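You operate a simulated robot arm through the tools that you are given. There is no shell and no other tool. Be economical: measure what you need, move in short steps, check, and stop when the job is done.

You run a simulated robot arm. Do the job below in one go: nothing can be reset, and whatever is moved stays where it is left.

Task
Test the filter: tighten the front left clamp, shut the vent, pump rinse water past 0.2 bar, then vent.
Fine: stop short of 0.3 bar; leave the vent open and the selector on rinse.
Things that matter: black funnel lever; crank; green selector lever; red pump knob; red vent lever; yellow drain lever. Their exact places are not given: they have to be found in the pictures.

It is judged by the outcome, as a careful person would: the job done as asked, and still so three seconds after it is handed in. It fails if anything else is knocked over, pushed out of place, dropped, spilled or broken.

Robot
A 7-joint arm with a two-finger parallel gripper on a trunk, on a base that drives. Base frame: it is fixed to the floor where the robot stands at the start and does not move with it; the origin is under the middle of the robot, x ahead of it, y to its left, z up; the surface under the hand at the start is at about z = 84. Units: cm, degrees, N and s.
With the tool pointing down near the work surface it reaches from about 48 to 92 cm from the robot's upright axis, wherever it stands. Its first joint turns from -115.0 to 115.0 degrees. Places, roughly: black funnel lever [110, -20, 90]; crank [30, -70, 50]; green selector lever [40, -170, 80]; red pump knob [50, -200, 100]; red vent lever [70, -70, 90]; yellow drain lever [60, -110, 70]. Payload 3.91 kg.
The TCP is the grasp point between the finger pads, 3 cm short of the fingertips. In the tool frame z runs along the fingers and y along their closing line. The gripper opens to 11 cm. The fingers are 2 cm wide and 1 cm thick; the gripper's body (4.8 by 11.2 cm) begins 5.5 cm behind the TCP.
Orientation is told as [roll, pitch, yaw] about the base's x, y, z axes, in that order, counted from this pose: with the fingers straight down and closing along the base's y, the tool's x points along the base's -x, its y along +y and its z along -z.

Tools
- The arm moves only by the tool apply_moves. Its argument "series" is a list of rows, each an object (a shift or turn left out is 0, a gripper value left out holds the last) with "translation": the shift along the tool's x, y, z in units of 150 mm (1.0 is 150 mm), a list of three; "rotation": the turn, a rotation vector about the tool's x, y, z in units of 45 degrees (1.0 is 45 degrees), a list of three; "grip": the finger opening in mm, from 0 to 110. In form: [{"translation": [dx, dy, dz], "rotation": [ax, ay, az], "grip": grip}, ...]. A call has 1 to 10 rows; each row is the pose to reach, as a shift and turn from the pose commanded when the call began, along the tool's axes at that moment. A call with a number of a shift or a turn outside -1 to 1 is refused whole. A row lasts 0.2 s, in which the tool goes at most 5 cm and 8.6 degrees; a call with a longer step from one row to the next is refused whole, and so is a gripper value outside its range. A pose out of reach is approached as far as the arm can. The call stops where the force on the tool passes 40 N (or 10 N more than at its start, if that is more) or the arm is blocked; 0.2 s more then pass. Each finger travels about 15.3 cm/s and halts on what it meets, pressing with about 38 N; the grip force reading is that of the motor and also rises with nothing between the fingers. The clock runs only during rows and for 0.2 s after the last one: add rows that repeat a pose to give the fingers time. The reply holds the time, the measured pose of the TCP, the force on the tool along the base axes, the opening and the grip force, in the units named above and with some noise, with the torque about the TCP (base axes, N m) and any sound that the robot's microphone picked up.
- Cameras (640 x 400 px; columns grow to the right, rows downward): "scene" is now at [17.76, 11.99, 137.91]; the picture's right is [-0.93, -0.38, 0.00], its down [-0.16, 0.39, -0.91] and it looks along [0.34, -0.84, -0.42] (base axes); focal length 292 px, centre (320, 200). "wrist" rides on the gripper at [7.2, 1.7, -10.3] in the tool frame; the picture's right is [-0.23, 0.97, 0.00], its down [-0.76, -0.18, -0.62] and it looks along [-0.61, -0.14, 0.78] (tool axes); focal length 222 px, centre (320, 200).
- capture(camera): a new picture of that camera. It takes no simulated time.
- slide_trunk(by): slides the trunk up (or, below 0, down) by that many cm; the arm and the scene camera ride with it, the base frame stays. It gives what a move gives, with no picture.
- steer(legs): drives the robot by 1 to 6 legs, each [ahead, left, turn to the left] in cm, cm and degrees, along the robot's own axes; the way and the turn of a leg run together, so that a leg with both is an arc; at most 150 cm and 180 degrees a leg. The arm and the cameras ride along, it lands a little off, and it stops where it bumps. It gives what a move gives.
- turn_head(pan, tilt): turns the head with the scene camera to pan (to the left, within 80 degrees either way) and tilt (down, from -29 to 69), counted from straight ahead of the robot. It gives what a move gives.
- measure_at(camera, pixels): there is no depth. For up to 12 entries [column, row, z] of the newest picture of that camera ("zoom" is the newest enlarged one), the place [x, y] in the base frame at which the ray of that pixel passes the height z, good to about 0.2 cm. It takes no simulated time.
- enlarge(camera, box): a new picture of the part [left, top, right, bottom] of that camera's present view, enlarged. It takes no simulated time.
- close_job(): hands the job in; it is judged then, once.

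Go step by step. Measure first, check grasps and placings, and put right what went wrong. The budget is 80 turns and 52 pictures, counting those below and the enlarged ones. Unless the task says otherwise, let go and move clear before handing in, and close with one line.

The tools are called after "Emit:" by a JSON object that holds its "name" and its "arguments". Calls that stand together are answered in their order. apply_moves: Moves the arm, as the interface text tells. Its arguments: {"type":"object","properties":{"series":{"type":"array"}},"required":["series"]} The other tools are called the same way: slide_trunk (by) slides the trunk up or down; steer (legs) drives the base; turn_head (pan, tilt) turns the head that bears the scene camera; capture (camera) takes a picture; measure_at (camera, pixels) gives the place at which the rays of pixels pass given heights; enlarge (camera, box) takes an enlarged picture of a part of a camera's view; close_job () hands the job in.

At the start:

```text
time_s: 0.0
tool_pos: [39.71, -38.82, 127.1]
ee_rot: [0.0, 0.0, 0.0]
contact_force: [-0.5, -0.6, -0.9]
ft_torque: [0.03, -0.02, 0.01]
finger_gap: 11.0
grip_force: 0.1
trunk travel left (down, up): [-70.0, 29.0]
robot x, y, heading: [-0.02, 0.0, 0.1]
head pan, tilt: [-67.9, 24.8]
```

scene: 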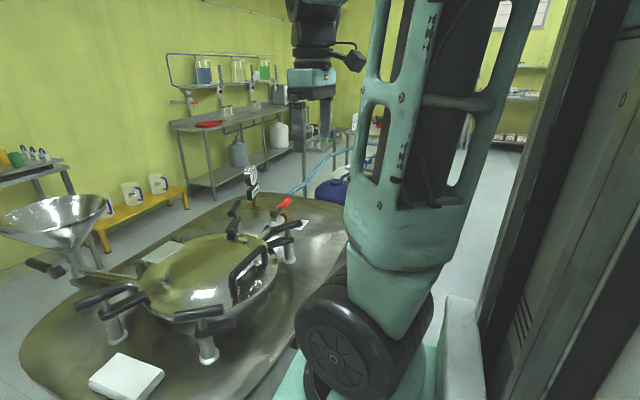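
wrist: 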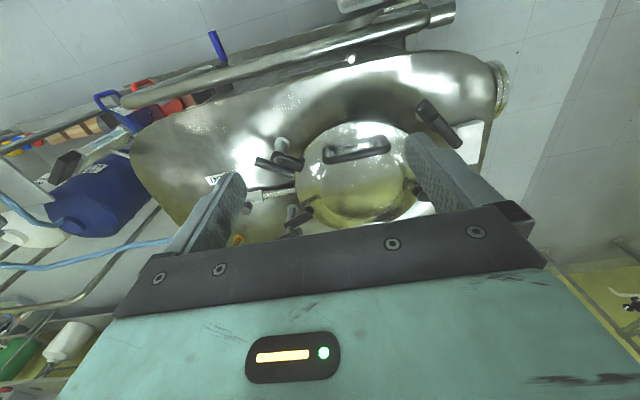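

The scene shows a filter vessel with several black clamps (around pixels 90-290, 210-350), a red vent lever near (285,203) and a gauge near (250,175). I will enlarge several parts to look closer.

Emit:
{"name": "enlarge", "arguments": {"camera": "scene", "box": [20, 160, 340, 360]}}

Emit:
{"name": "enlarge", "arguments": {"camera": "scene", "box": [220, 100, 400, 212]}}

Emit:
{"name": "enlarge", "arguments": {"camera": "wrist", "box": [100, 0, 520, 262]}}

```text
2.00 times, centred on (180, 260) of scene
```

zoom: 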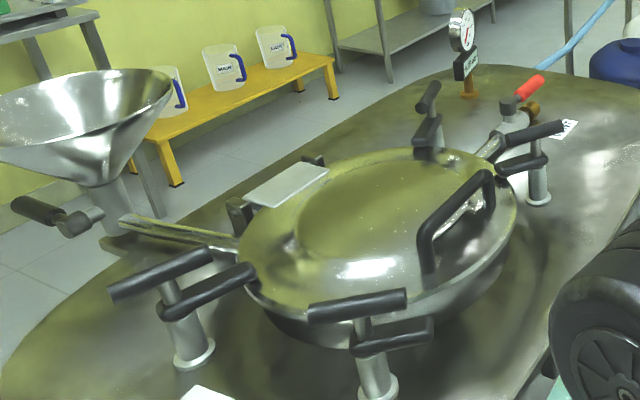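

```text
3.56 times, centred on (310, 156) of scene
```

zoom: 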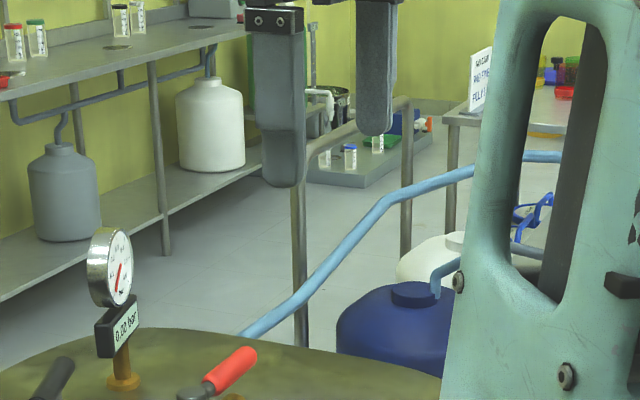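

```text
1.52 times, centred on (310, 131) of wrist
```

zoom: 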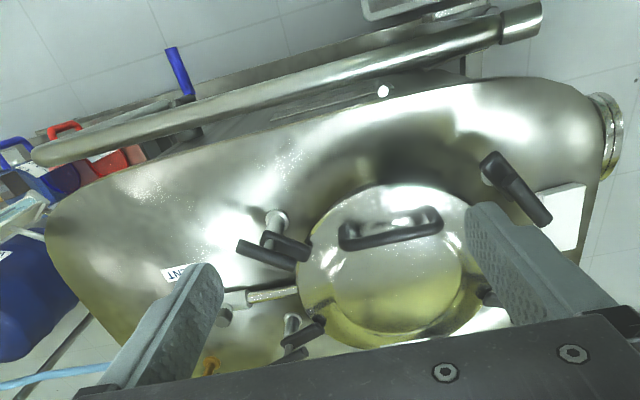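

The gauge reads 0.00 bar, and four clamps ring the lid. I will measure the feet and handles and look with different head angles.

Emit:
{"name": "measure_at", "arguments": {"camera": "scene", "pixels": [[117, 340, 84], [210, 357, 84], [235, 236, 84], [289, 261, 84], [285, 203, 92], [255, 206, 84], [305, 223, 84], [40, 265, 90], [192, 266, 93], [125, 380, 84], [265, 220, 92]]}}

Emit:
{"name": "turn_head", "arguments": {"pan": -25, "tilt": 35}}

Emit:
{"name": "capture", "arguments": {"camera": "scene"}}

Emit:
{"name": "turn_head", "arguments": {"pan": -80, "tilt": 10}}

Emit:
{"name": "capture", "arguments": {"camera": "scene"}}

```text
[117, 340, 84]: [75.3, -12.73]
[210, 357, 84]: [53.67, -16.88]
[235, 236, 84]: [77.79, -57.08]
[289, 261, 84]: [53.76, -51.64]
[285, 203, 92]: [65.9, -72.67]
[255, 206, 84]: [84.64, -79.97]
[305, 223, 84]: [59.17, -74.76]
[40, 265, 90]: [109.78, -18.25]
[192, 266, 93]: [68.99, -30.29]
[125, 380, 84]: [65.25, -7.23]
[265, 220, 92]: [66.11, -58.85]
```

```text
time_s: 1.1
tool_pos: [39.6, -39.0, 127.25]
ee_rot: [0.0, 0.1, 0.0]
contact_force: [1.3, -0.6, -0.2]
ft_torque: [0.01, -0.02, -0.02]
finger_gap: 11.03
grip_force: 0.0
trunk travel left (down, up): [-70.0, 29.0]
robot x, y, heading: [0.16, 0.07, -0.2]
head pan, tilt: [-25.0, 35.0]
```

```text
46 pictures are left
```

scene: 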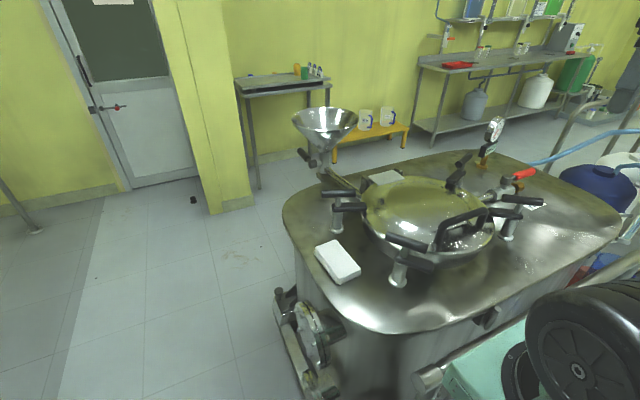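

```text
time_s: 2.3
tool_pos: [39.62, -38.94, 127.14]
ee_rot: [0.0, 0.1, 0.0]
contact_force: [-0.6, -0.3, -0.4]
ft_torque: [0.0, 0.01, -0.03]
finger_gap: 10.99
grip_force: 0.0
trunk travel left (down, up): [-70.0, 29.0]
robot x, y, heading: [-0.1, 0.37, -0.0]
head pan, tilt: [-80.0, 10.0]
```

```text
45 pictures are left
```

scene: 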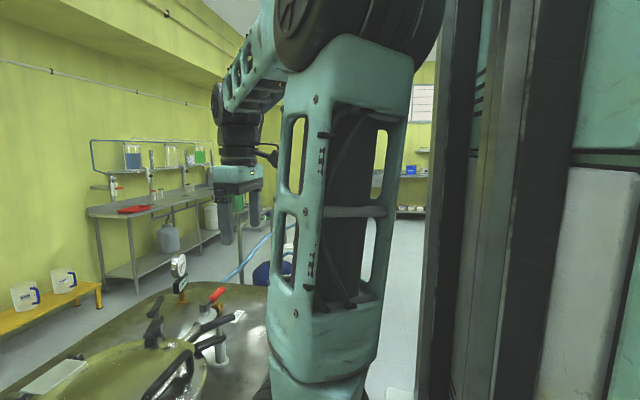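

The crank side (x≈30) is the front of the machine, so the front left clamp is the one at about [53.7, -16.9]. I will look closely at the clamps to compare them.

Emit:
{"name": "turn_head", "arguments": {"pan": -42, "tilt": 40}}

Emit:
{"name": "enlarge", "arguments": {"camera": "scene", "box": [160, 100, 480, 300]}}

```text
time_s: 3.4
tool_pos: [39.72, -38.8, 127.12]
ee_rot: [0.1, 0.0, 0.1]
contact_force: [0.9, -0.6, 0.4]
ft_torque: [-0.02, 0.01, -0.04]
finger_gap: 10.98
grip_force: 0.1
trunk travel left (down, up): [-70.0, 29.0]
robot x, y, heading: [0.34, -0.29, 0.1]
head pan, tilt: [-42.0, 40.0]
```

```text
2.00 times, centred on (320, 200) of scene
```

zoom: 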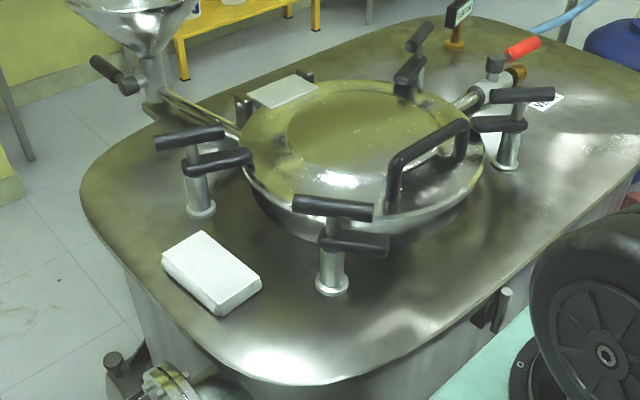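

Clamp B's lower arm (zoom 350,243) seems to run tangentially rather than over the lid like the others. I will bring the wrist camera over it to check.

Emit:
{"name": "apply_moves", "arguments": {"series": [{"translation": [-0.08, 0.3, 0]}, {"translation": [-0.16, 0.6, 0]}, {"translation": [-0.24, 0.9, 0]}, {"translation": [-0.3, 1.0, 0.1]}]}}

Emit:
{"name": "apply_moves", "arguments": {"series": [{"translation": [0, 0.3, 0]}, {"translation": [0, 0.6, 0]}, {"translation": [0, 0.6, 0]}]}}

Emit:
{"name": "capture", "arguments": {"camera": "wrist"}}

Emit:
{"name": "capture", "arguments": {"camera": "scene"}}

```text
time_s: 4.4
tool_pos: [44.41, -24.86, 125.74]
ee_rot: [0.0, 0.0, -0.1]
contact_force: [0.2, -0.4, 0.2]
ft_torque: [0.0, 0.0, 0.0]
finger_gap: 11.01
grip_force: 0.1
out of reach, approached as far as the arm can: row 3, 4
trunk travel left (down, up): [-70.0, 29.0]
robot x, y, heading: [0.03, -0.02, -0.1]
head pan, tilt: [-42.0, 40.0]
```

```text
time_s: 5.2
tool_pos: [46.74, -16.43, 121.73]
ee_rot: [0.0, 0.0, -0.1]
contact_force: [0.4, 0.4, 0.5]
ft_torque: [0.0, -0.03, -0.01]
finger_gap: 11.0
grip_force: 0.2
out of reach, approached as far as the arm can: row 1, 2, 3
trunk travel left (down, up): [-70.0, 29.0]
robot x, y, heading: [0.05, 0.04, -0.2]
head pan, tilt: [-42.0, 40.0]
```

```text
43 pictures are left
```

wrist: 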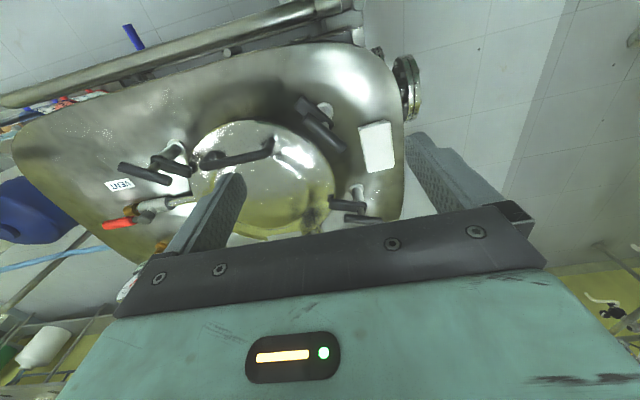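

```text
42 pictures are left
```

scene: 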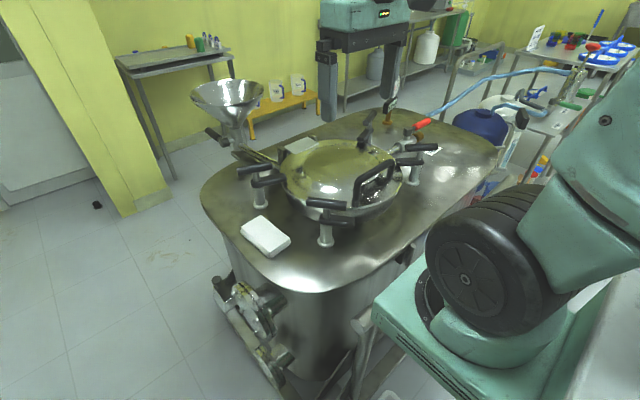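

Now enlarge both views of the clamps.

Emit:
{"name": "enlarge", "arguments": {"camera": "wrist", "box": [240, 70, 416, 230]}}

Emit:
{"name": "enlarge", "arguments": {"camera": "scene", "box": [200, 90, 460, 252]}}

```text
2.50 times, centred on (328, 150) of wrist
```

zoom: 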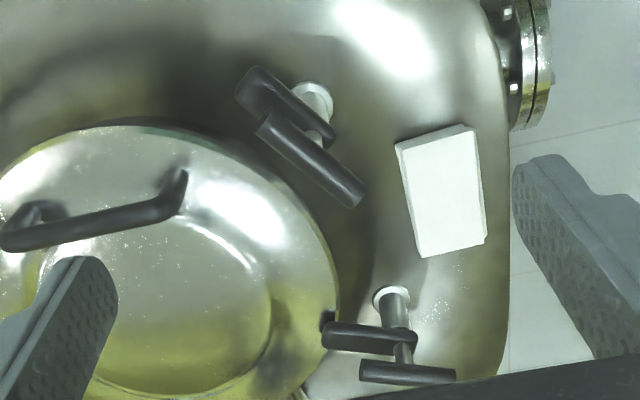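

```text
2.46 times, centred on (330, 171) of scene
```

zoom: 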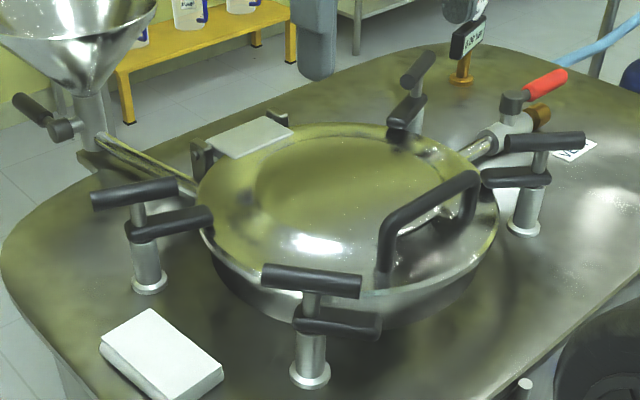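

The front left clamp's jaw (wrist zoom 285,95) points along the table, not over the lid, while the others are over it. I'll triangulate the T-bar's height and axis from both cameras.

Emit:
{"name": "measure_at", "arguments": {"camera": "zoom", "pixels": [[312, 281, 92], [312, 281, 96], [312, 281, 100], [265, 277, 96], [359, 287, 96], [310, 376, 84], [138, 193, 96], [95, 200, 96], [177, 185, 96], [149, 285, 84]]}}

Emit:
{"name": "measure_at", "arguments": {"camera": "wrist", "pixels": [[324.4, 134, 92], [324.4, 134, 96], [324.4, 134, 100], [304.8, 117.2, 96], [344, 151.2, 96], [326, 108, 84], [298, 102, 92]]}}

```text
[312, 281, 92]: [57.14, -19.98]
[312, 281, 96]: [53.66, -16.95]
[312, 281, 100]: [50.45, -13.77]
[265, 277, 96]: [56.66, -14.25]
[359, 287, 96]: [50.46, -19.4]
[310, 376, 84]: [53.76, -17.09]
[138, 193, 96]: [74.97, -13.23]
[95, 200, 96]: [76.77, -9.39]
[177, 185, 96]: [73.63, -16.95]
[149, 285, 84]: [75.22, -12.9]
```

```text
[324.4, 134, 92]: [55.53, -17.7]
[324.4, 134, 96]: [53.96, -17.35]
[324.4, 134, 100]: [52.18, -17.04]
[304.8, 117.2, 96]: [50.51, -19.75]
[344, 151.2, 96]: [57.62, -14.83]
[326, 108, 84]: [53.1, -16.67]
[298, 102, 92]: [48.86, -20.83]
```

The T-bar's centre is at [53.7, -17.0, 96], running at about 39° in plan. I turn the tool to straddle it and come down partway.

Emit:
{"name": "apply_moves", "arguments": {"series": [{"translation": [-0.09, 0, 0.14], "rotation": [0, 0, -0.17], "grip": 60}, {"translation": [-0.19, 0, 0.28], "rotation": [0, 0, -0.35]}, {"translation": [-0.28, -0.02, 0.42], "rotation": [0, 0, -0.52]}, {"translation": [-0.37, -0.03, 0.56], "rotation": [0, 0, -0.7]}, {"translation": [-0.467, -0.04, 0.7], "rotation": [0, 0, -0.867]}, {"translation": [-0.467, -0.04, 0.8], "rotation": [0, 0, -0.867]}, {"translation": [-0.467, -0.04, 0.8], "rotation": [0, 0, -0.867]}]}}

Emit:
{"name": "capture", "arguments": {"camera": "wrist"}}

```text
time_s: 6.8
tool_pos: [53.91, -16.87, 109.77]
ee_rot: [0.0, 0.0, 39.0]
contact_force: [-0.5, -0.5, -0.1]
ft_torque: [-0.01, 0.03, 0.02]
finger_gap: 6.0
grip_force: 0.1
trunk travel left (down, up): [-70.0, 29.0]
robot x, y, heading: [0.52, -0.25, 0.1]
head pan, tilt: [-42.0, 40.0]
```

```text
39 pictures are left
```

wrist: 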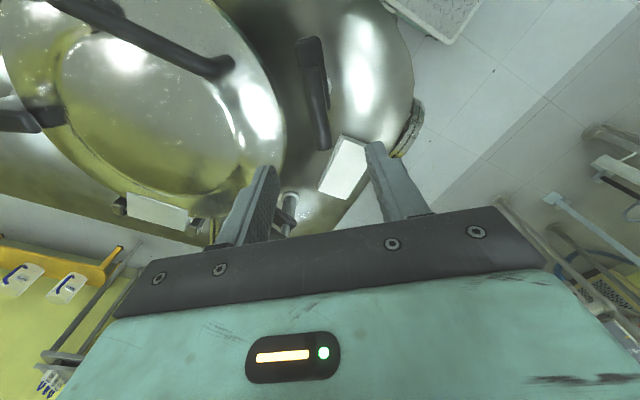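

The bar lies between the fingers in line with them. I go down to z≈97 and close.

Emit:
{"name": "apply_moves", "arguments": {"series": [{"translation": [0, 0, 0.28], "grip": 60}, {"translation": [0, 0, 0.56]}, {"translation": [0, 0, 0.75]}, {"translation": [0, 0, 0.85]}, {"translation": [0, 0, 0.85], "grip": 60}]}}

Emit:
{"name": "apply_moves", "arguments": {"series": [{"grip": 30}, {"grip": 10}, {"grip": 10}]}}

Emit:
{"name": "enlarge", "arguments": {"camera": "scene", "box": [200, 90, 460, 252]}}

```text
time_s: 8.0
tool_pos: [53.99, -16.94, 97.23]
ee_rot: [0.0, 0.0, 39.0]
contact_force: [-0.5, 0.8, 0.5]
ft_torque: [-0.02, -0.03, -0.01]
finger_gap: 6.01
grip_force: 0.1
trunk travel left (down, up): [-70.0, 29.0]
robot x, y, heading: [-0.04, 0.3, 0.0]
head pan, tilt: [-42.0, 40.0]
```

```text
time_s: 8.8
tool_pos: [54.17, -17.04, 97.23]
ee_rot: [-0.2, -0.2, 39.0]
contact_force: [13.5, -17.3, -1.7]
ft_torque: [-0.12, -0.66, 0.04]
finger_gap: 2.09
grip_force: 44.8
trunk travel left (down, up): [-70.0, 29.0]
robot x, y, heading: [-0.3, 0.21, 0.1]
head pan, tilt: [-42.0, 40.0]
```

```text
2.46 times, centred on (330, 171) of scene
```

zoom: 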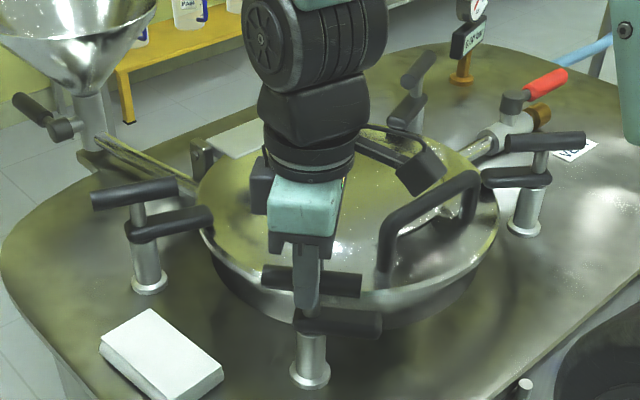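

Gripped (gap 2.1), with a slight side load of ~22 N; I centre by ~0.3 cm along the tool's -y and start turning counterclockwise toward the lid.

Emit:
{"name": "apply_moves", "arguments": {"series": [{"translation": [0, -0.02, 0], "grip": 10}, {"translation": [0, -0.02, 0]}]}}

Emit:
{"name": "apply_moves", "arguments": {"series": [{"rotation": [0, 0, -0.17]}, {"rotation": [0, 0, -0.34]}, {"rotation": [0, 0, -0.5]}, {"rotation": [0, 0, -0.67]}]}}

```text
time_s: 9.4
tool_pos: [54.18, -17.06, 97.31]
ee_rot: [-0.1, 0.0, 39.2]
contact_force: [7.7, 1.0, 14.7]
ft_torque: [0.69, -0.75, -0.01]
finger_gap: 2.08
grip_force: 44.9
trunk travel left (down, up): [-70.0, 29.0]
robot x, y, heading: [0.07, 0.15, 0.1]
head pan, tilt: [-42.0, 40.0]
```

```text
time_s: 10.4
tool_pos: [53.99, -17.14, 97.3]
ee_rot: [0.1, 0.1, 69.3]
contact_force: [4.1, 17.6, 22.0]
ft_torque: [1.0, -0.29, -0.06]
finger_gap: 2.07
grip_force: 44.7
trunk travel left (down, up): [-70.0, 29.0]
robot x, y, heading: [-0.22, -0.11, 0.4]
head pan, tilt: [-42.0, 40.0]
```

It turned 30° with almost no torque, though with some upward force. I'll check in the picture that the jaw is following.

Emit:
{"name": "enlarge", "arguments": {"camera": "scene", "box": [200, 90, 460, 252]}}

```text
2.46 times, centred on (330, 171) of scene
```

zoom: 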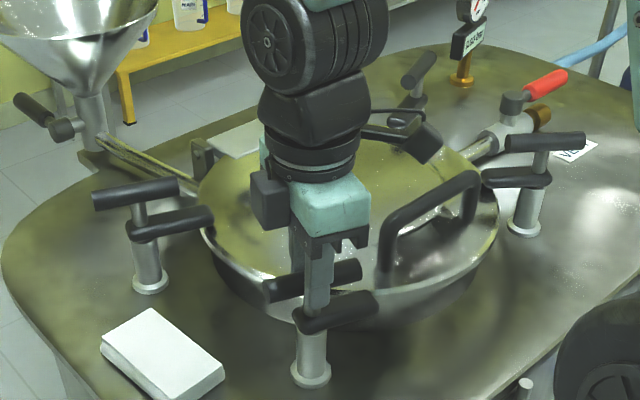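

The jaw is swinging toward the lid. I continue turning, easing off the load slightly.

Emit:
{"name": "apply_moves", "arguments": {"series": [{"translation": [-0.01, 0, -0.012], "rotation": [0, 0, -0.15]}, {"translation": [-0.01, 0, -0.012], "rotation": [0, 0, -0.32]}, {"translation": [-0.01, 0, -0.012], "rotation": [0, 0, -0.49]}, {"translation": [-0.01, 0, -0.012], "rotation": [0, 0, -0.66]}, {"translation": [-0.01, 0, -0.012], "rotation": [0, 0, -0.83]}]}}

Emit:
{"name": "enlarge", "arguments": {"camera": "scene", "box": [200, 90, 460, 252]}}

```text
time_s: 11.6
tool_pos: [53.97, -16.9, 97.33]
ee_rot: [0.4, -0.1, 106.6]
contact_force: [-23.1, 10.9, -16.5]
ft_torque: [-0.08, 0.18, -0.04]
finger_gap: 2.07
grip_force: 45.1
trunk travel left (down, up): [-70.0, 29.0]
robot x, y, heading: [0.19, -0.11, -0.4]
head pan, tilt: [-42.0, 40.0]
```

```text
2.46 times, centred on (330, 171) of scene
```

zoom: 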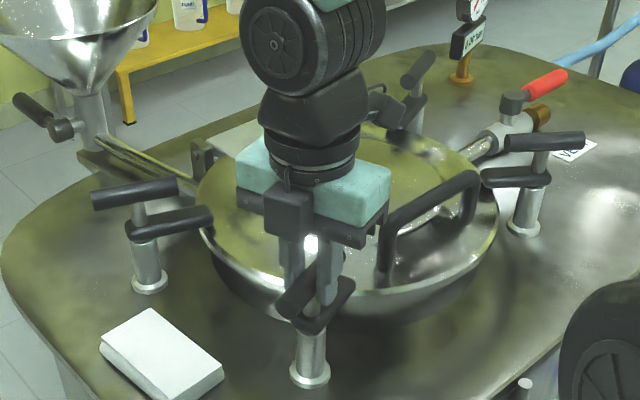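

Nearly there; I turn on until it meets the stop.

Emit:
{"name": "apply_moves", "arguments": {"series": [{"translation": [-0.005, 0.01, 0.01], "rotation": [0, 0, -0.15]}, {"translation": [-0.005, 0.01, 0.01], "rotation": [0, 0, -0.3]}, {"translation": [-0.005, 0.01, 0.01], "rotation": [0, 0, -0.45]}, {"translation": [-0.005, 0.01, 0.01], "rotation": [0, 0, -0.55]}]}}

Emit:
{"name": "enlarge", "arguments": {"camera": "scene", "box": [200, 90, 460, 252]}}

```text
time_s: 12.6
tool_pos: [53.81, -17.04, 97.35]
ee_rot: [0.1, 0.0, 131.1]
contact_force: [-22.4, -6.4, 4.8]
ft_torque: [-0.07, 0.39, -1.35]
finger_gap: 2.2
grip_force: 45.0
trunk travel left (down, up): [-70.0, 29.0]
robot x, y, heading: [0.23, -0.2, 0.0]
head pan, tilt: [-42.0, 40.0]
```

```text
2.46 times, centred on (330, 171) of scene
```

zoom: 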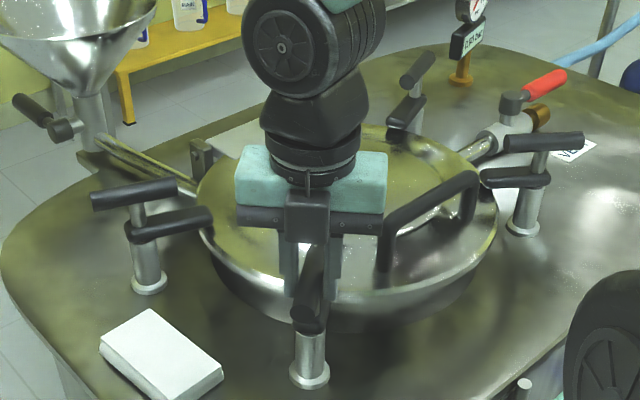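

Torque about z rises to -1.35 N m at 131°, so the stop is reached. One small further push to make it firm, then release and lift.

Emit:
{"name": "apply_moves", "arguments": {"series": [{"rotation": [0, 0, -0.1]}, {"rotation": [0, 0, -0.1]}]}}

Emit:
{"name": "apply_moves", "arguments": {"series": [{"grip": 40}, {"grip": 55}, {"translation": [0, 0, -0.3]}, {"translation": [0, 0, -0.6]}, {"translation": [0, 0, -0.9]}]}}

Emit:
{"name": "capture", "arguments": {"camera": "wrist"}}

Emit:
{"name": "enlarge", "arguments": {"camera": "scene", "box": [200, 90, 460, 252]}}

```text
time_s: 13.2
tool_pos: [53.91, -17.15, 97.34]
ee_rot: [0.3, -0.2, 135.7]
contact_force: [-25.0, -9.5, 5.5]
ft_torque: [-0.28, 0.26, -1.35]
finger_gap: 2.38
grip_force: 44.8
trunk travel left (down, up): [-70.0, 29.0]
robot x, y, heading: [-0.18, 0.45, 0.1]
head pan, tilt: [-42.0, 40.0]
```

```text
time_s: 14.4
tool_pos: [53.84, -17.05, 110.71]
ee_rot: [0.0, -0.1, 135.7]
contact_force: [-0.6, 0.0, -0.5]
ft_torque: [0.03, 0.02, 0.02]
finger_gap: 5.48
grip_force: 0.0
trunk travel left (down, up): [-70.0, 29.0]
robot x, y, heading: [0.1, 0.01, -0.1]
head pan, tilt: [-42.0, 40.0]
```

```text
34 pictures are left
```

wrist: 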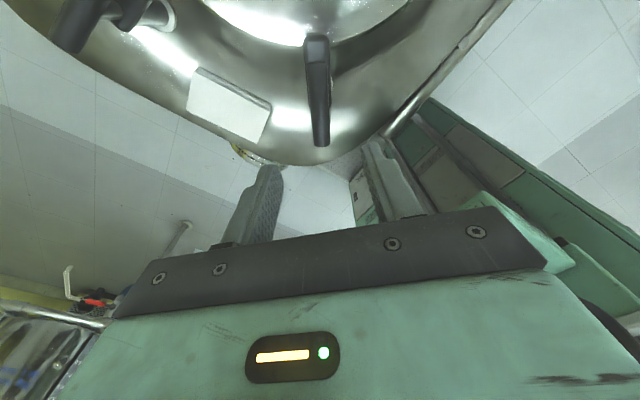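

```text
2.46 times, centred on (330, 171) of scene
```

zoom: 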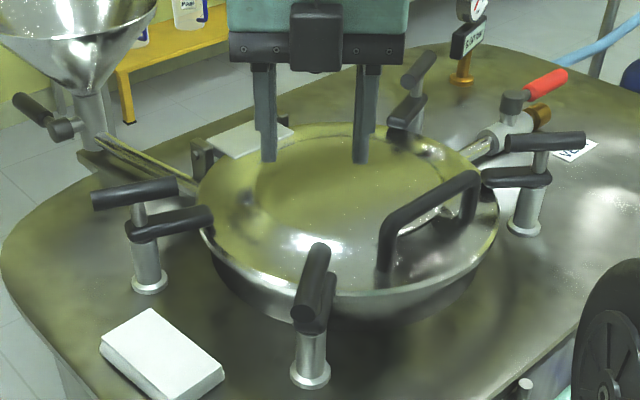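

The front left clamp's jaw now points over the lid like the others. Next the vent: look closer at the red lever and its label.

Emit:
{"name": "apply_moves", "arguments": {"series": [{"rotation": [0, 0, 0.18]}, {"rotation": [0, 0, 0.36]}, {"translation": [0, 0, -0.1], "rotation": [0, 0, 0.54]}, {"translation": [0, 0, -0.2], "rotation": [0, 0, 0.72]}, {"translation": [0, 0, -0.3], "rotation": [0, 0, 0.9]}]}}

Emit:
{"name": "turn_head", "arguments": {"pan": -55, "tilt": 30}}

Emit:
{"name": "capture", "arguments": {"camera": "scene"}}

```text
time_s: 15.6
tool_pos: [53.79, -17.14, 115.33]
ee_rot: [0.0, 0.0, 95.1]
contact_force: [-0.2, 0.0, 0.6]
ft_torque: [0.0, 0.02, -0.02]
finger_gap: 5.48
grip_force: 0.1
trunk travel left (down, up): [-70.0, 29.0]
robot x, y, heading: [-0.02, 0.22, -0.1]
head pan, tilt: [-42.0, 40.0]
```

```text
time_s: 16.3
tool_pos: [53.9, -17.07, 115.08]
ee_rot: [0.0, 0.0, 95.3]
contact_force: [-0.2, -0.9, -0.1]
ft_torque: [0.02, 0.0, -0.04]
finger_gap: 5.5
grip_force: 0.1
trunk travel left (down, up): [-70.0, 29.0]
robot x, y, heading: [-0.09, -0.34, 0.0]
head pan, tilt: [-55.0, 30.0]
```

```text
32 pictures are left
```

scene: 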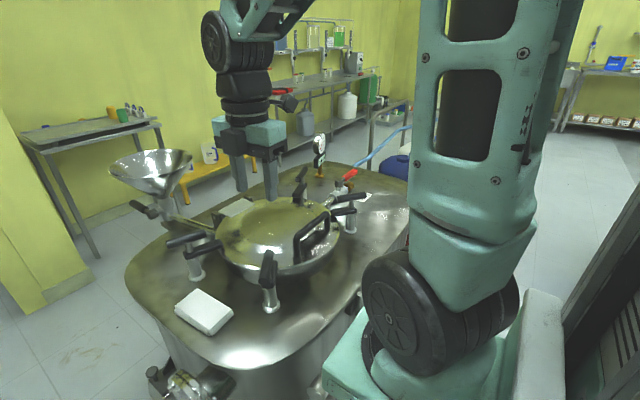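

I'll raise the hand, straighten the yaw and drive sideways to stand in front of the vent.

Emit:
{"name": "apply_moves", "arguments": {"series": [{"translation": [0, 0, -0.1], "rotation": [0, 0, 0.18]}, {"translation": [0, 0, -0.2], "rotation": [0, 0, 0.36]}, {"translation": [0, 0, -0.3], "rotation": [0, 0, 0.54]}, {"translation": [0, 0, -0.4], "rotation": [0, 0, 0.72]}, {"translation": [0, 0, -0.45], "rotation": [0, 0, 0.9]}]}}

Emit:
{"name": "steer", "arguments": {"legs": [[-4, 0, 0], [0, -35, 0]]}}

Emit:
{"name": "capture", "arguments": {"camera": "wrist"}}

Emit:
{"name": "capture", "arguments": {"camera": "scene"}}

```text
time_s: 17.5
tool_pos: [53.84, -17.0, 121.85]
ee_rot: [0.1, 0.0, 54.6]
contact_force: [0.6, 0.3, -0.4]
ft_torque: [0.03, 0.0, -0.01]
finger_gap: 5.47
grip_force: 0.0
trunk travel left (down, up): [-70.0, 29.0]
robot x, y, heading: [-0.21, 0.04, 0.1]
head pan, tilt: [-55.0, 30.0]
```

```text
time_s: 20.3
tool_pos: [49.98, -52.39, 121.82]
ee_rot: [0.0, 0.0, 54.9]
contact_force: [-0.6, -0.9, 0.0]
ft_torque: [-0.04, 0.01, 0.04]
finger_gap: 5.49
grip_force: 0.0
trunk travel left (down, up): [-70.0, 29.0]
robot x, y, heading: [-4.15, -35.29, 0.3]
head pan, tilt: [-55.0, 30.0]
```

```text
31 pictures are left
```

wrist: 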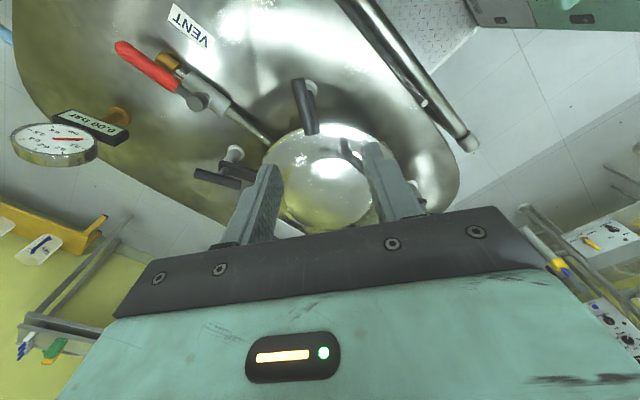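

```text
30 pictures are left
```

scene: 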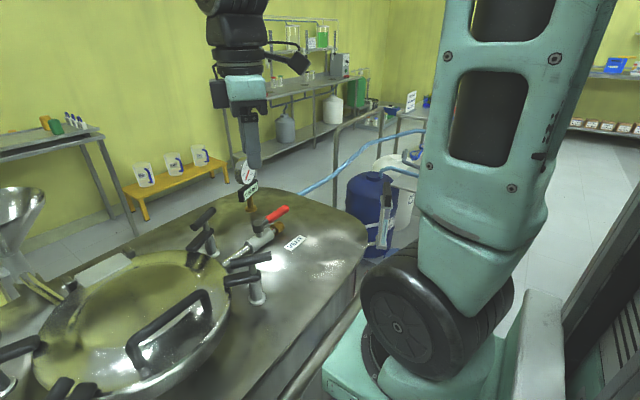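

The red lever (wrist 118,47 to 193,100) lies along its pipe, so the vent is open now. I'll measure it from both views.

Emit:
{"name": "enlarge", "arguments": {"camera": "wrist", "box": [80, 0, 280, 125]}}

Emit:
{"name": "enlarge", "arguments": {"camera": "scene", "box": [190, 150, 350, 250]}}

```text
3.20 times, centred on (180, 62) of wrist
```

zoom: 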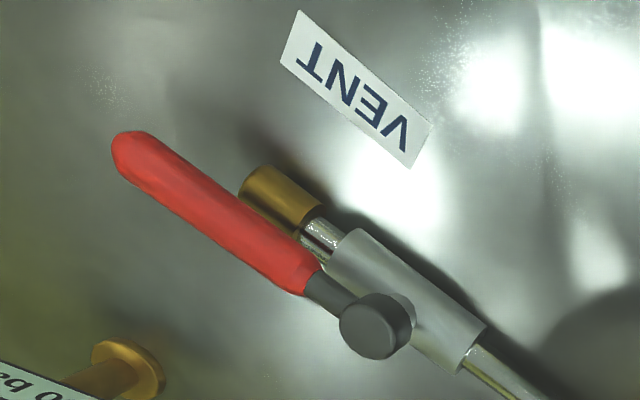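

```text
4.00 times, centred on (270, 200) of scene
```

zoom: 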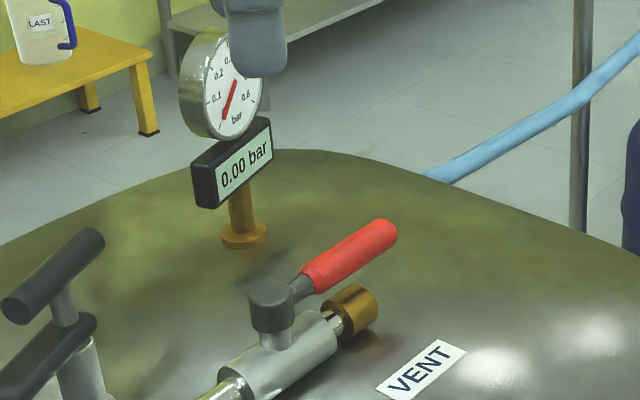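

Emit:
{"name": "measure_at", "arguments": {"camera": "zoom", "pixels": [[273, 297, 92], [273, 297, 95], [273, 297, 98], [385, 236, 92], [385, 236, 95], [385, 236, 98], [311, 278, 95], [243, 240, 84]]}}

Emit:
{"name": "measure_at", "arguments": {"camera": "wrist", "pixels": [[196.5, 101, 92], [196.5, 101, 95], [196.5, 101, 98], [120.6, 46, 92], [120.6, 46, 95], [120.6, 46, 98], [175, 88, 95], [120, 116, 84]]}}

```text
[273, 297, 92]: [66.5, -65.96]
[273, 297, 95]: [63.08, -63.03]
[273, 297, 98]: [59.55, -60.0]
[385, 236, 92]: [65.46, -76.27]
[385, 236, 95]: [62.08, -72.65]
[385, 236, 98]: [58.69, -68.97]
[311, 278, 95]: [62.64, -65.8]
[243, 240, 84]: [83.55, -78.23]
```

```text
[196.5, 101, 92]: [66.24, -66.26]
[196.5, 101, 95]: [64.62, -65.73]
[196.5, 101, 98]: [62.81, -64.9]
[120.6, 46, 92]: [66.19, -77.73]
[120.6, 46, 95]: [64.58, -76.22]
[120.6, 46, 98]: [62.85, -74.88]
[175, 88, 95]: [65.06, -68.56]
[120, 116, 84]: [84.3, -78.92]
```

The lever pivots at [66.4, -66.1, 92] and its tip is near [66.1, -77]. I'll grip it near y=-74.5 with the fingers closing along x, and swing it clockwise to shut; first move over it.

Emit:
{"name": "apply_moves", "arguments": {"series": [{"translation": [0.06, -0.17, 0.06], "rotation": [0, 0, -0.156]}, {"translation": [0.12, -0.34, 0.12], "rotation": [0, 0, -0.312]}, {"translation": [0.18, -0.52, 0.18], "rotation": [0, 0, -0.468]}, {"translation": [0.24, -0.69, 0.24], "rotation": [0, 0, -0.624]}, {"translation": [0.3, -0.86, 0.3], "rotation": [0, 0, -0.78]}, {"translation": [0.3, -0.86, 0.3], "rotation": [0, 0, -0.78], "grip": 50}]}}

```text
time_s: 21.7
tool_pos: [58.08, -63.63, 117.47]
ee_rot: [0.1, -0.1, 89.9]
contact_force: [0.2, -0.2, 0.3]
ft_torque: [0.01, -0.04, 0.0]
finger_gap: 5.03
grip_force: 0.0
trunk travel left (down, up): [-70.0, 29.0]
robot x, y, heading: [-3.85, -35.1, -0.4]
head pan, tilt: [-55.0, 30.0]
```

Emit:
{"name": "apply_moves", "arguments": {"series": [{"translation": [0.18, -0.13, 0.1]}, {"translation": [0.36, -0.27, 0.25]}, {"translation": [0.54, -0.4, 0.45]}, {"translation": [0.727, -0.533, 0.65]}, {"translation": [0.727, -0.533, 0.85]}, {"translation": [0.727, -0.533, 1.0]}, {"translation": [0.727, -0.533, 1.0]}]}}

Emit:
{"name": "capture", "arguments": {"camera": "wrist"}}

Emit:
{"name": "enlarge", "arguments": {"camera": "scene", "box": [170, 125, 370, 250]}}

```text
time_s: 23.3
tool_pos: [65.94, -74.29, 102.32]
ee_rot: [0.0, 0.0, 89.8]
contact_force: [-0.2, 0.0, 0.1]
ft_torque: [-0.01, -0.03, -0.01]
finger_gap: 4.99
grip_force: 0.0
trunk travel left (down, up): [-70.0, 29.0]
robot x, y, heading: [-3.86, -35.49, -0.2]
head pan, tilt: [-55.0, 30.0]
```

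```text
27 pictures are left
```

wrist: 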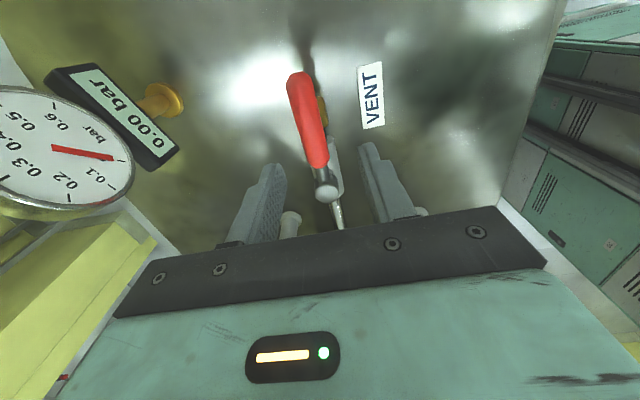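

```text
3.20 times, centred on (270, 188) of scene
```

zoom: 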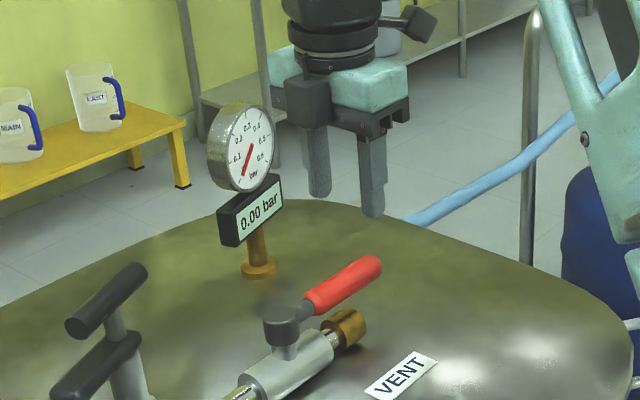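

Emit:
{"name": "measure_at", "arguments": {"camera": "wrist", "pixels": [[299, 78, 91.5], [298, 78, 93], [318, 165, 92], [327, 193, 92.5]]}}

Emit:
{"name": "apply_moves", "arguments": {"series": [{"translation": [0, 0, 0.2]}, {"translation": [0, 0, 0.4]}, {"translation": [0, 0, 0.6]}, {"translation": [0, 0, 0.6]}]}}

```text
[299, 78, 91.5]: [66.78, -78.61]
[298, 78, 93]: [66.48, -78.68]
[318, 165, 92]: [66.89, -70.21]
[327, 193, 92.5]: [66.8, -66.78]
```

```text
time_s: 24.3
tool_pos: [65.67, -74.22, 93.46]
ee_rot: [0.0, 0.0, 89.9]
contact_force: [-0.3, -0.1, 0.5]
ft_torque: [0.04, 0.0, 0.01]
finger_gap: 4.99
grip_force: 0.1
trunk travel left (down, up): [-70.0, 29.0]
robot x, y, heading: [-3.94, -35.61, -0.0]
head pan, tilt: [-55.0, 30.0]
```

The lever sits at x≈66.6; I shift 0.7 cm and close.

Emit:
{"name": "apply_moves", "arguments": {"series": [{"translation": [0, -0.045, 0]}, {"translation": [0, -0.045, 0], "grip": 25}, {"translation": [0, -0.045, 0], "grip": 14}, {"translation": [0, -0.045, 0], "grip": 14}]}}

Emit:
{"name": "capture", "arguments": {"camera": "wrist"}}

```text
time_s: 25.3
tool_pos: [66.69, -74.29, 93.36]
ee_rot: [-0.1, 0.1, 89.7]
contact_force: [9.8, -1.9, -0.8]
ft_torque: [-0.03, -0.25, -0.86]
finger_gap: 2.49
grip_force: 45.3
trunk travel left (down, up): [-70.0, 29.0]
robot x, y, heading: [-3.76, -35.4, 0.2]
head pan, tilt: [-55.0, 30.0]
```

```text
25 pictures are left
```

wrist: 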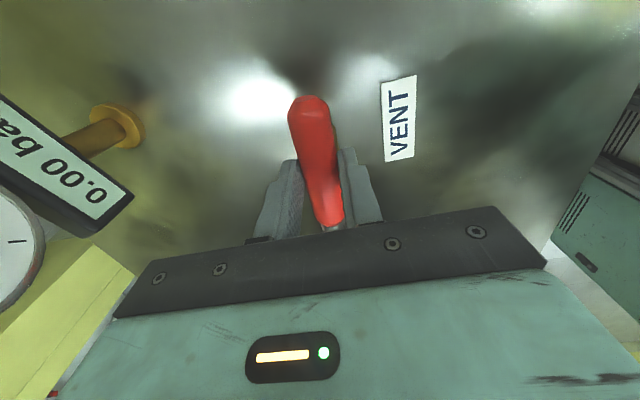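

Gripped (gap 2.5). I try a first 24° of the clockwise swing.

Emit:
{"name": "apply_moves", "arguments": {"series": [{"translation": [-0.005, 0.073, 0], "rotation": [0, 0, 0.178]}, {"translation": [-0.02, 0.145, 0], "rotation": [0, 0, 0.356]}, {"translation": [-0.046, 0.214, 0], "rotation": [0, 0, 0.533]}]}}

```text
time_s: 26.1
tool_pos: [63.48, -73.47, 93.42]
ee_rot: [-0.1, 0.0, 65.8]
contact_force: [12.8, 4.7, 5.9]
ft_torque: [0.29, -0.44, -0.79]
finger_gap: 2.46
grip_force: 44.6
trunk travel left (down, up): [-70.0, 29.0]
robot x, y, heading: [-3.88, -35.49, 0.4]
head pan, tilt: [-55.0, 30.0]
```

It follows freely. I continue 40°, then the remaining 26°.

Emit:
{"name": "apply_moves", "arguments": {"series": [{"translation": [-0.005, 0.073, 0], "rotation": [0, 0, 0.178]}, {"translation": [-0.02, 0.145, 0], "rotation": [0, 0, 0.356]}, {"translation": [-0.046, 0.214, 0], "rotation": [0, 0, 0.533]}, {"translation": [-0.08, 0.279, 0], "rotation": [0, 0, 0.711]}, {"translation": [-0.123, 0.339, 0], "rotation": [0, 0, 0.889]}]}}

Emit:
{"name": "apply_moves", "arguments": {"series": [{"translation": [-0.005, 0.073, 0], "rotation": [0, 0, 0.178]}, {"translation": [-0.02, 0.145, 0], "rotation": [0, 0, 0.356]}, {"translation": [-0.046, 0.214, 0], "rotation": [0, 0, 0.533]}, {"translation": [-0.058, 0.239, 0], "rotation": [0, 0, 0.6]}]}}

Emit:
{"name": "enlarge", "arguments": {"camera": "scene", "box": [170, 125, 370, 250]}}

```text
time_s: 27.3
tool_pos: [59.48, -69.87, 93.34]
ee_rot: [0.0, 0.0, 25.9]
contact_force: [13.5, 15.1, 11.6]
ft_torque: [0.27, -0.35, 0.67]
finger_gap: 2.41
grip_force: 44.4
trunk travel left (down, up): [-70.0, 29.0]
robot x, y, heading: [-4.3, -35.53, -0.1]
head pan, tilt: [-55.0, 30.0]
```

```text
time_s: 28.3
tool_pos: [58.6, -66.39, 93.31]
ee_rot: [0.0, 0.0, -1.3]
contact_force: [5.5, 12.1, 13.7]
ft_torque: [0.26, -0.23, 1.02]
finger_gap: 2.49
grip_force: 45.0
trunk travel left (down, up): [-70.0, 29.0]
robot x, y, heading: [-4.19, -35.52, -0.1]
head pan, tilt: [-55.0, 30.0]
```

```text
3.20 times, centred on (270, 188) of scene
```

zoom: 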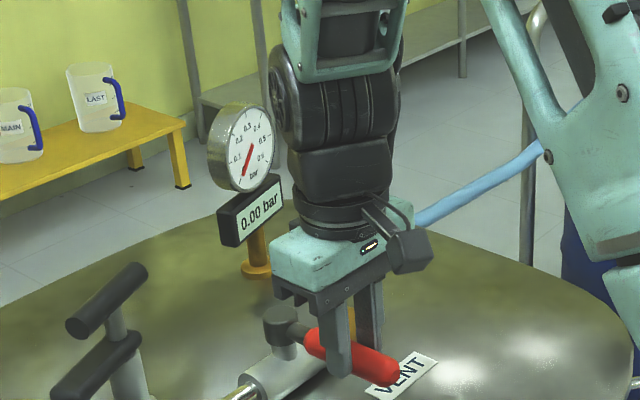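

The lever is now across the pipe. A small nudge further to be sure of the stop, then release and lift.

Emit:
{"name": "apply_moves", "arguments": {"series": [{"translation": [0, 0.04, 0], "rotation": [0, 0, 0.08]}, {"translation": [0, 0.06, 0], "rotation": [0, 0, 0.1]}]}}

Emit:
{"name": "apply_moves", "arguments": {"series": [{"grip": 40}, {"grip": 50}, {"translation": [0, 0, -0.3]}, {"translation": [0, 0, -0.6]}, {"translation": [0, 0, -0.9]}]}}

Emit:
{"name": "turn_head", "arguments": {"pan": -72, "tilt": 25}}

Emit:
{"name": "capture", "arguments": {"camera": "scene"}}

```text
time_s: 28.9
tool_pos: [58.61, -66.09, 93.34]
ee_rot: [-0.2, -0.2, -6.1]
contact_force: [0.1, -30.0, 11.0]
ft_torque: [-0.97, 0.57, 1.08]
finger_gap: 2.61
grip_force: 45.5
trunk travel left (down, up): [-70.0, 29.0]
robot x, y, heading: [-4.08, -35.24, 0.4]
head pan, tilt: [-55.0, 30.0]
```

```text
time_s: 30.1
tool_pos: [58.59, -65.56, 106.87]
ee_rot: [0.0, 0.1, -5.5]
contact_force: [0.5, -0.1, -0.5]
ft_torque: [0.02, 0.03, 0.01]
finger_gap: 5.02
grip_force: 0.2
trunk travel left (down, up): [-70.0, 29.0]
robot x, y, heading: [-4.1, -34.81, -0.1]
head pan, tilt: [-55.0, 30.0]
```

```text
time_s: 30.9
tool_pos: [58.81, -65.6, 106.8]
ee_rot: [0.0, 0.0, -5.6]
contact_force: [0.0, -0.4, 0.2]
ft_torque: [0.0, -0.01, 0.03]
finger_gap: 5.02
grip_force: 0.0
trunk travel left (down, up): [-70.0, 29.0]
robot x, y, heading: [-4.05, -35.47, 0.1]
head pan, tilt: [-72.0, 25.0]
```

```text
23 pictures are left
```

scene: 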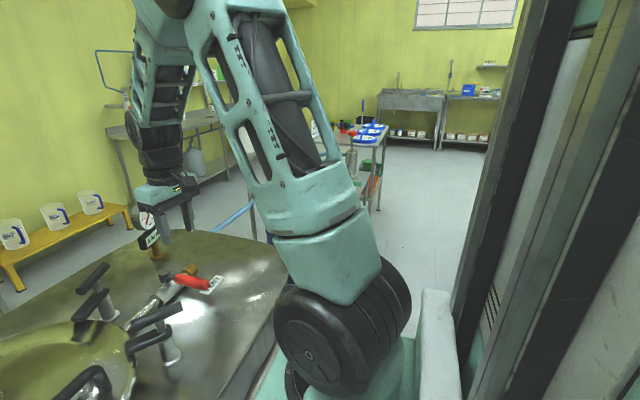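

Vent shut at its stop (30 N resistance). Raise the hand and drive toward the pump side, looking on the way.

Emit:
{"name": "apply_moves", "arguments": {"series": [{"translation": [0.1, 0, -0.25]}, {"translation": [0.2, 0, -0.5]}, {"translation": [0.3, 0, -0.8]}, {"translation": [0.4, 0, -1.0]}]}}

Emit:
{"name": "steer", "arguments": {"legs": [[-6, 0, 0], [0, -60, 0]]}}

Emit:
{"name": "turn_head", "arguments": {"pan": -60, "tilt": 28}}

Emit:
{"name": "capture", "arguments": {"camera": "scene"}}

Emit:
{"name": "capture", "arguments": {"camera": "wrist"}}

```text
time_s: 31.9
tool_pos: [52.56, -64.97, 121.95]
ee_rot: [0.1, -0.1, -5.6]
contact_force: [0.0, -0.5, 0.6]
ft_torque: [0.05, 0.05, -0.01]
finger_gap: 5.03
grip_force: 0.1
trunk travel left (down, up): [-70.0, 29.0]
robot x, y, heading: [-3.86, -35.47, 0.2]
head pan, tilt: [-72.0, 25.0]
```

```text
time_s: 35.9
tool_pos: [46.6, -124.97, 122.02]
ee_rot: [-0.1, 0.0, -5.7]
contact_force: [0.2, -0.5, 0.2]
ft_torque: [0.0, 0.0, -0.02]
finger_gap: 5.0
grip_force: 0.1
trunk travel left (down, up): [-70.0, 29.0]
robot x, y, heading: [-9.94, -95.43, -0.2]
head pan, tilt: [-72.0, 25.0]
```

```text
time_s: 36.6
tool_pos: [46.6, -124.95, 122.03]
ee_rot: [-0.1, 0.1, -5.7]
contact_force: [0.3, 0.7, -0.2]
ft_torque: [0.02, -0.03, -0.01]
finger_gap: 5.01
grip_force: 0.1
trunk travel left (down, up): [-70.0, 29.0]
robot x, y, heading: [-10.27, -95.58, 0.1]
head pan, tilt: [-60.0, 28.0]
```

```text
22 pictures are left
```

scene: 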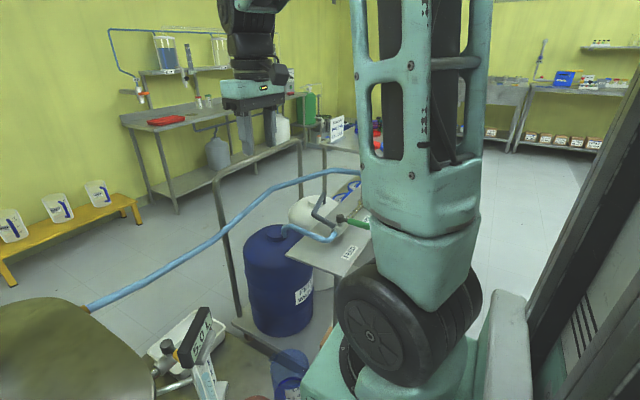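

```text
21 pictures are left
```

wrist: 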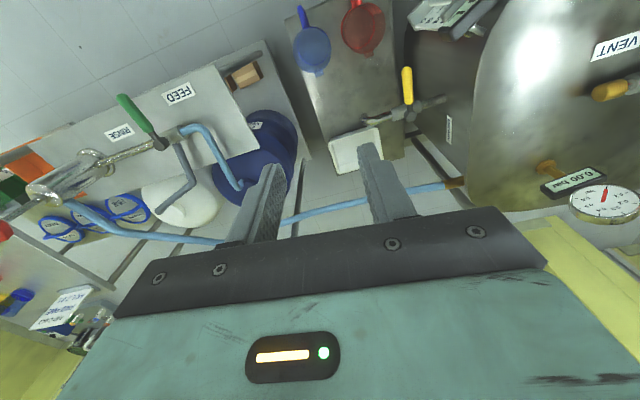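

The wrist camera shows the selector (green lever at 130,110) with FEED (178,95) and RINSE (120,132) labels. I enlarge it.

Emit:
{"name": "enlarge", "arguments": {"camera": "wrist", "box": [0, 50, 290, 250]}}

Emit:
{"name": "measure_at", "arguments": {"camera": "wrist", "pixels": [[160, 143, 80], [160, 143, 86], [122, 98, 80], [122, 98, 86], [178, 95, 76], [120, 132, 76], [60, 180, 90], [215, 90, 76], [250, 75, 76]]}}

```text
2.00 times, centred on (145, 150) of wrist
```

zoom: 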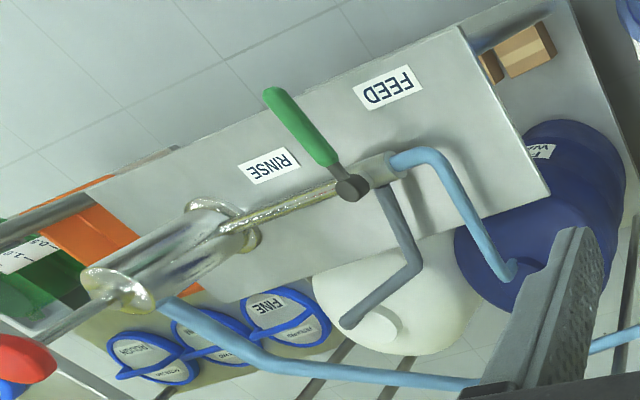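

```text
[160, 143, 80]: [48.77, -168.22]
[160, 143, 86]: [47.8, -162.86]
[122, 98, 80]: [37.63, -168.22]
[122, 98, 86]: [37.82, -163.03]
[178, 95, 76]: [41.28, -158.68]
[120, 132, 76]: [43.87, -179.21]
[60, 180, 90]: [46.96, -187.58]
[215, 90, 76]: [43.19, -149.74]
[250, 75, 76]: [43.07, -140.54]
```

The selector lever points midway between FEED and RINSE, so it must be turned to RINSE. I drive 58 cm further to face it and the pump.

Emit:
{"name": "steer", "arguments": {"legs": [[-2, 0, 0], [0, -58, 0]]}}

Emit:
{"name": "turn_head", "arguments": {"pan": -15, "tilt": 45}}

Emit:
{"name": "capture", "arguments": {"camera": "wrist"}}

Emit:
{"name": "capture", "arguments": {"camera": "scene"}}

```text
time_s: 39.0
tool_pos: [44.71, -152.94, 121.91]
ee_rot: [-0.1, 0.0, -5.7]
contact_force: [-0.2, 0.3, 0.7]
ft_torque: [-0.02, 0.01, -0.01]
finger_gap: 5.02
grip_force: 0.1
trunk travel left (down, up): [-70.0, 29.0]
robot x, y, heading: [-12.39, -123.72, 0.2]
head pan, tilt: [-60.0, 28.0]
stopped in leg 2: the robot was blocked; the commanded pose is now the measured one
```

```text
time_s: 40.1
tool_pos: [44.66, -152.85, 121.9]
ee_rot: [0.1, 0.0, -5.4]
contact_force: [-0.1, -1.2, -0.5]
ft_torque: [-0.03, 0.01, 0.03]
finger_gap: 5.0
grip_force: 0.1
trunk travel left (down, up): [-70.0, 29.0]
robot x, y, heading: [-12.26, -123.74, 0.1]
head pan, tilt: [-15.0, 45.0]
```

```text
19 pictures are left
```

wrist: 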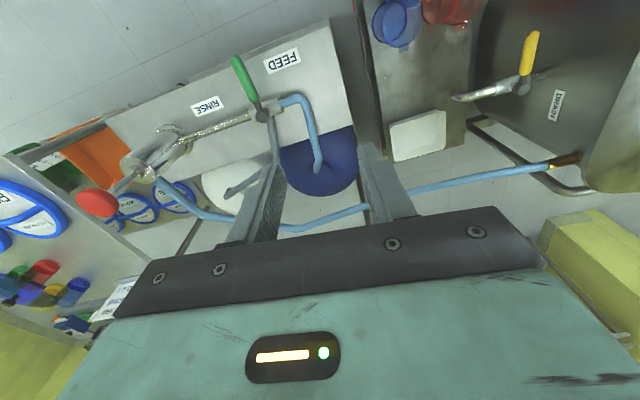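

```text
18 pictures are left
```

scene: 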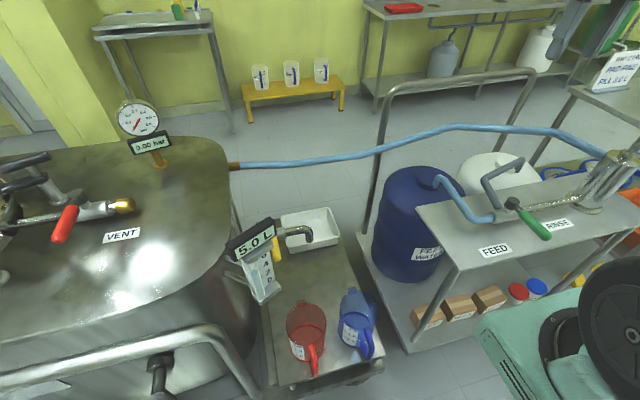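

The base was blocked at y≈-124. I look down to the right for what it touched.

Emit:
{"name": "turn_head", "arguments": {"pan": -60, "tilt": 62}}

Emit:
{"name": "capture", "arguments": {"camera": "scene"}}

```text
time_s: 41.2
tool_pos: [44.67, -152.87, 122.1]
ee_rot: [-0.1, 0.0, -5.4]
contact_force: [0.3, 0.9, 0.5]
ft_torque: [-0.02, 0.01, -0.03]
finger_gap: 4.99
grip_force: 0.0
trunk travel left (down, up): [-70.0, 29.0]
robot x, y, heading: [-12.3, -123.36, 0.3]
head pan, tilt: [-60.0, 62.0]
```

```text
17 pictures are left
```

scene: 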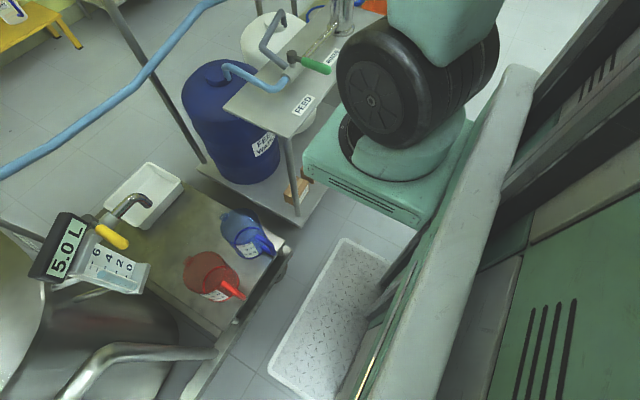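

Emit:
{"name": "measure_at", "arguments": {"camera": "scene", "pixels": [[292, 138, 76], [223, 108, 76], [296, 217, 10], [345, 238, 5], [268, 372, 5], [388, 255, 5], [418, 228, 70], [418, 228, 40], [305, 178, 70], [305, 178, 50], [222, 350, 5], [320, 195, 20]]}}

```text
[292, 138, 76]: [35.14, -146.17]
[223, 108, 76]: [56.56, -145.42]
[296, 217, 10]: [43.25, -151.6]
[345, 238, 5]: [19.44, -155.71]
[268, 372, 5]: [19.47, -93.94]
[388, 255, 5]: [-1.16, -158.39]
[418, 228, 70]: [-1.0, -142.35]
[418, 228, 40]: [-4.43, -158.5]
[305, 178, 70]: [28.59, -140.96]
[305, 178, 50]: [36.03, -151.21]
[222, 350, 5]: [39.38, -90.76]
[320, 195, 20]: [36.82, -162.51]
```

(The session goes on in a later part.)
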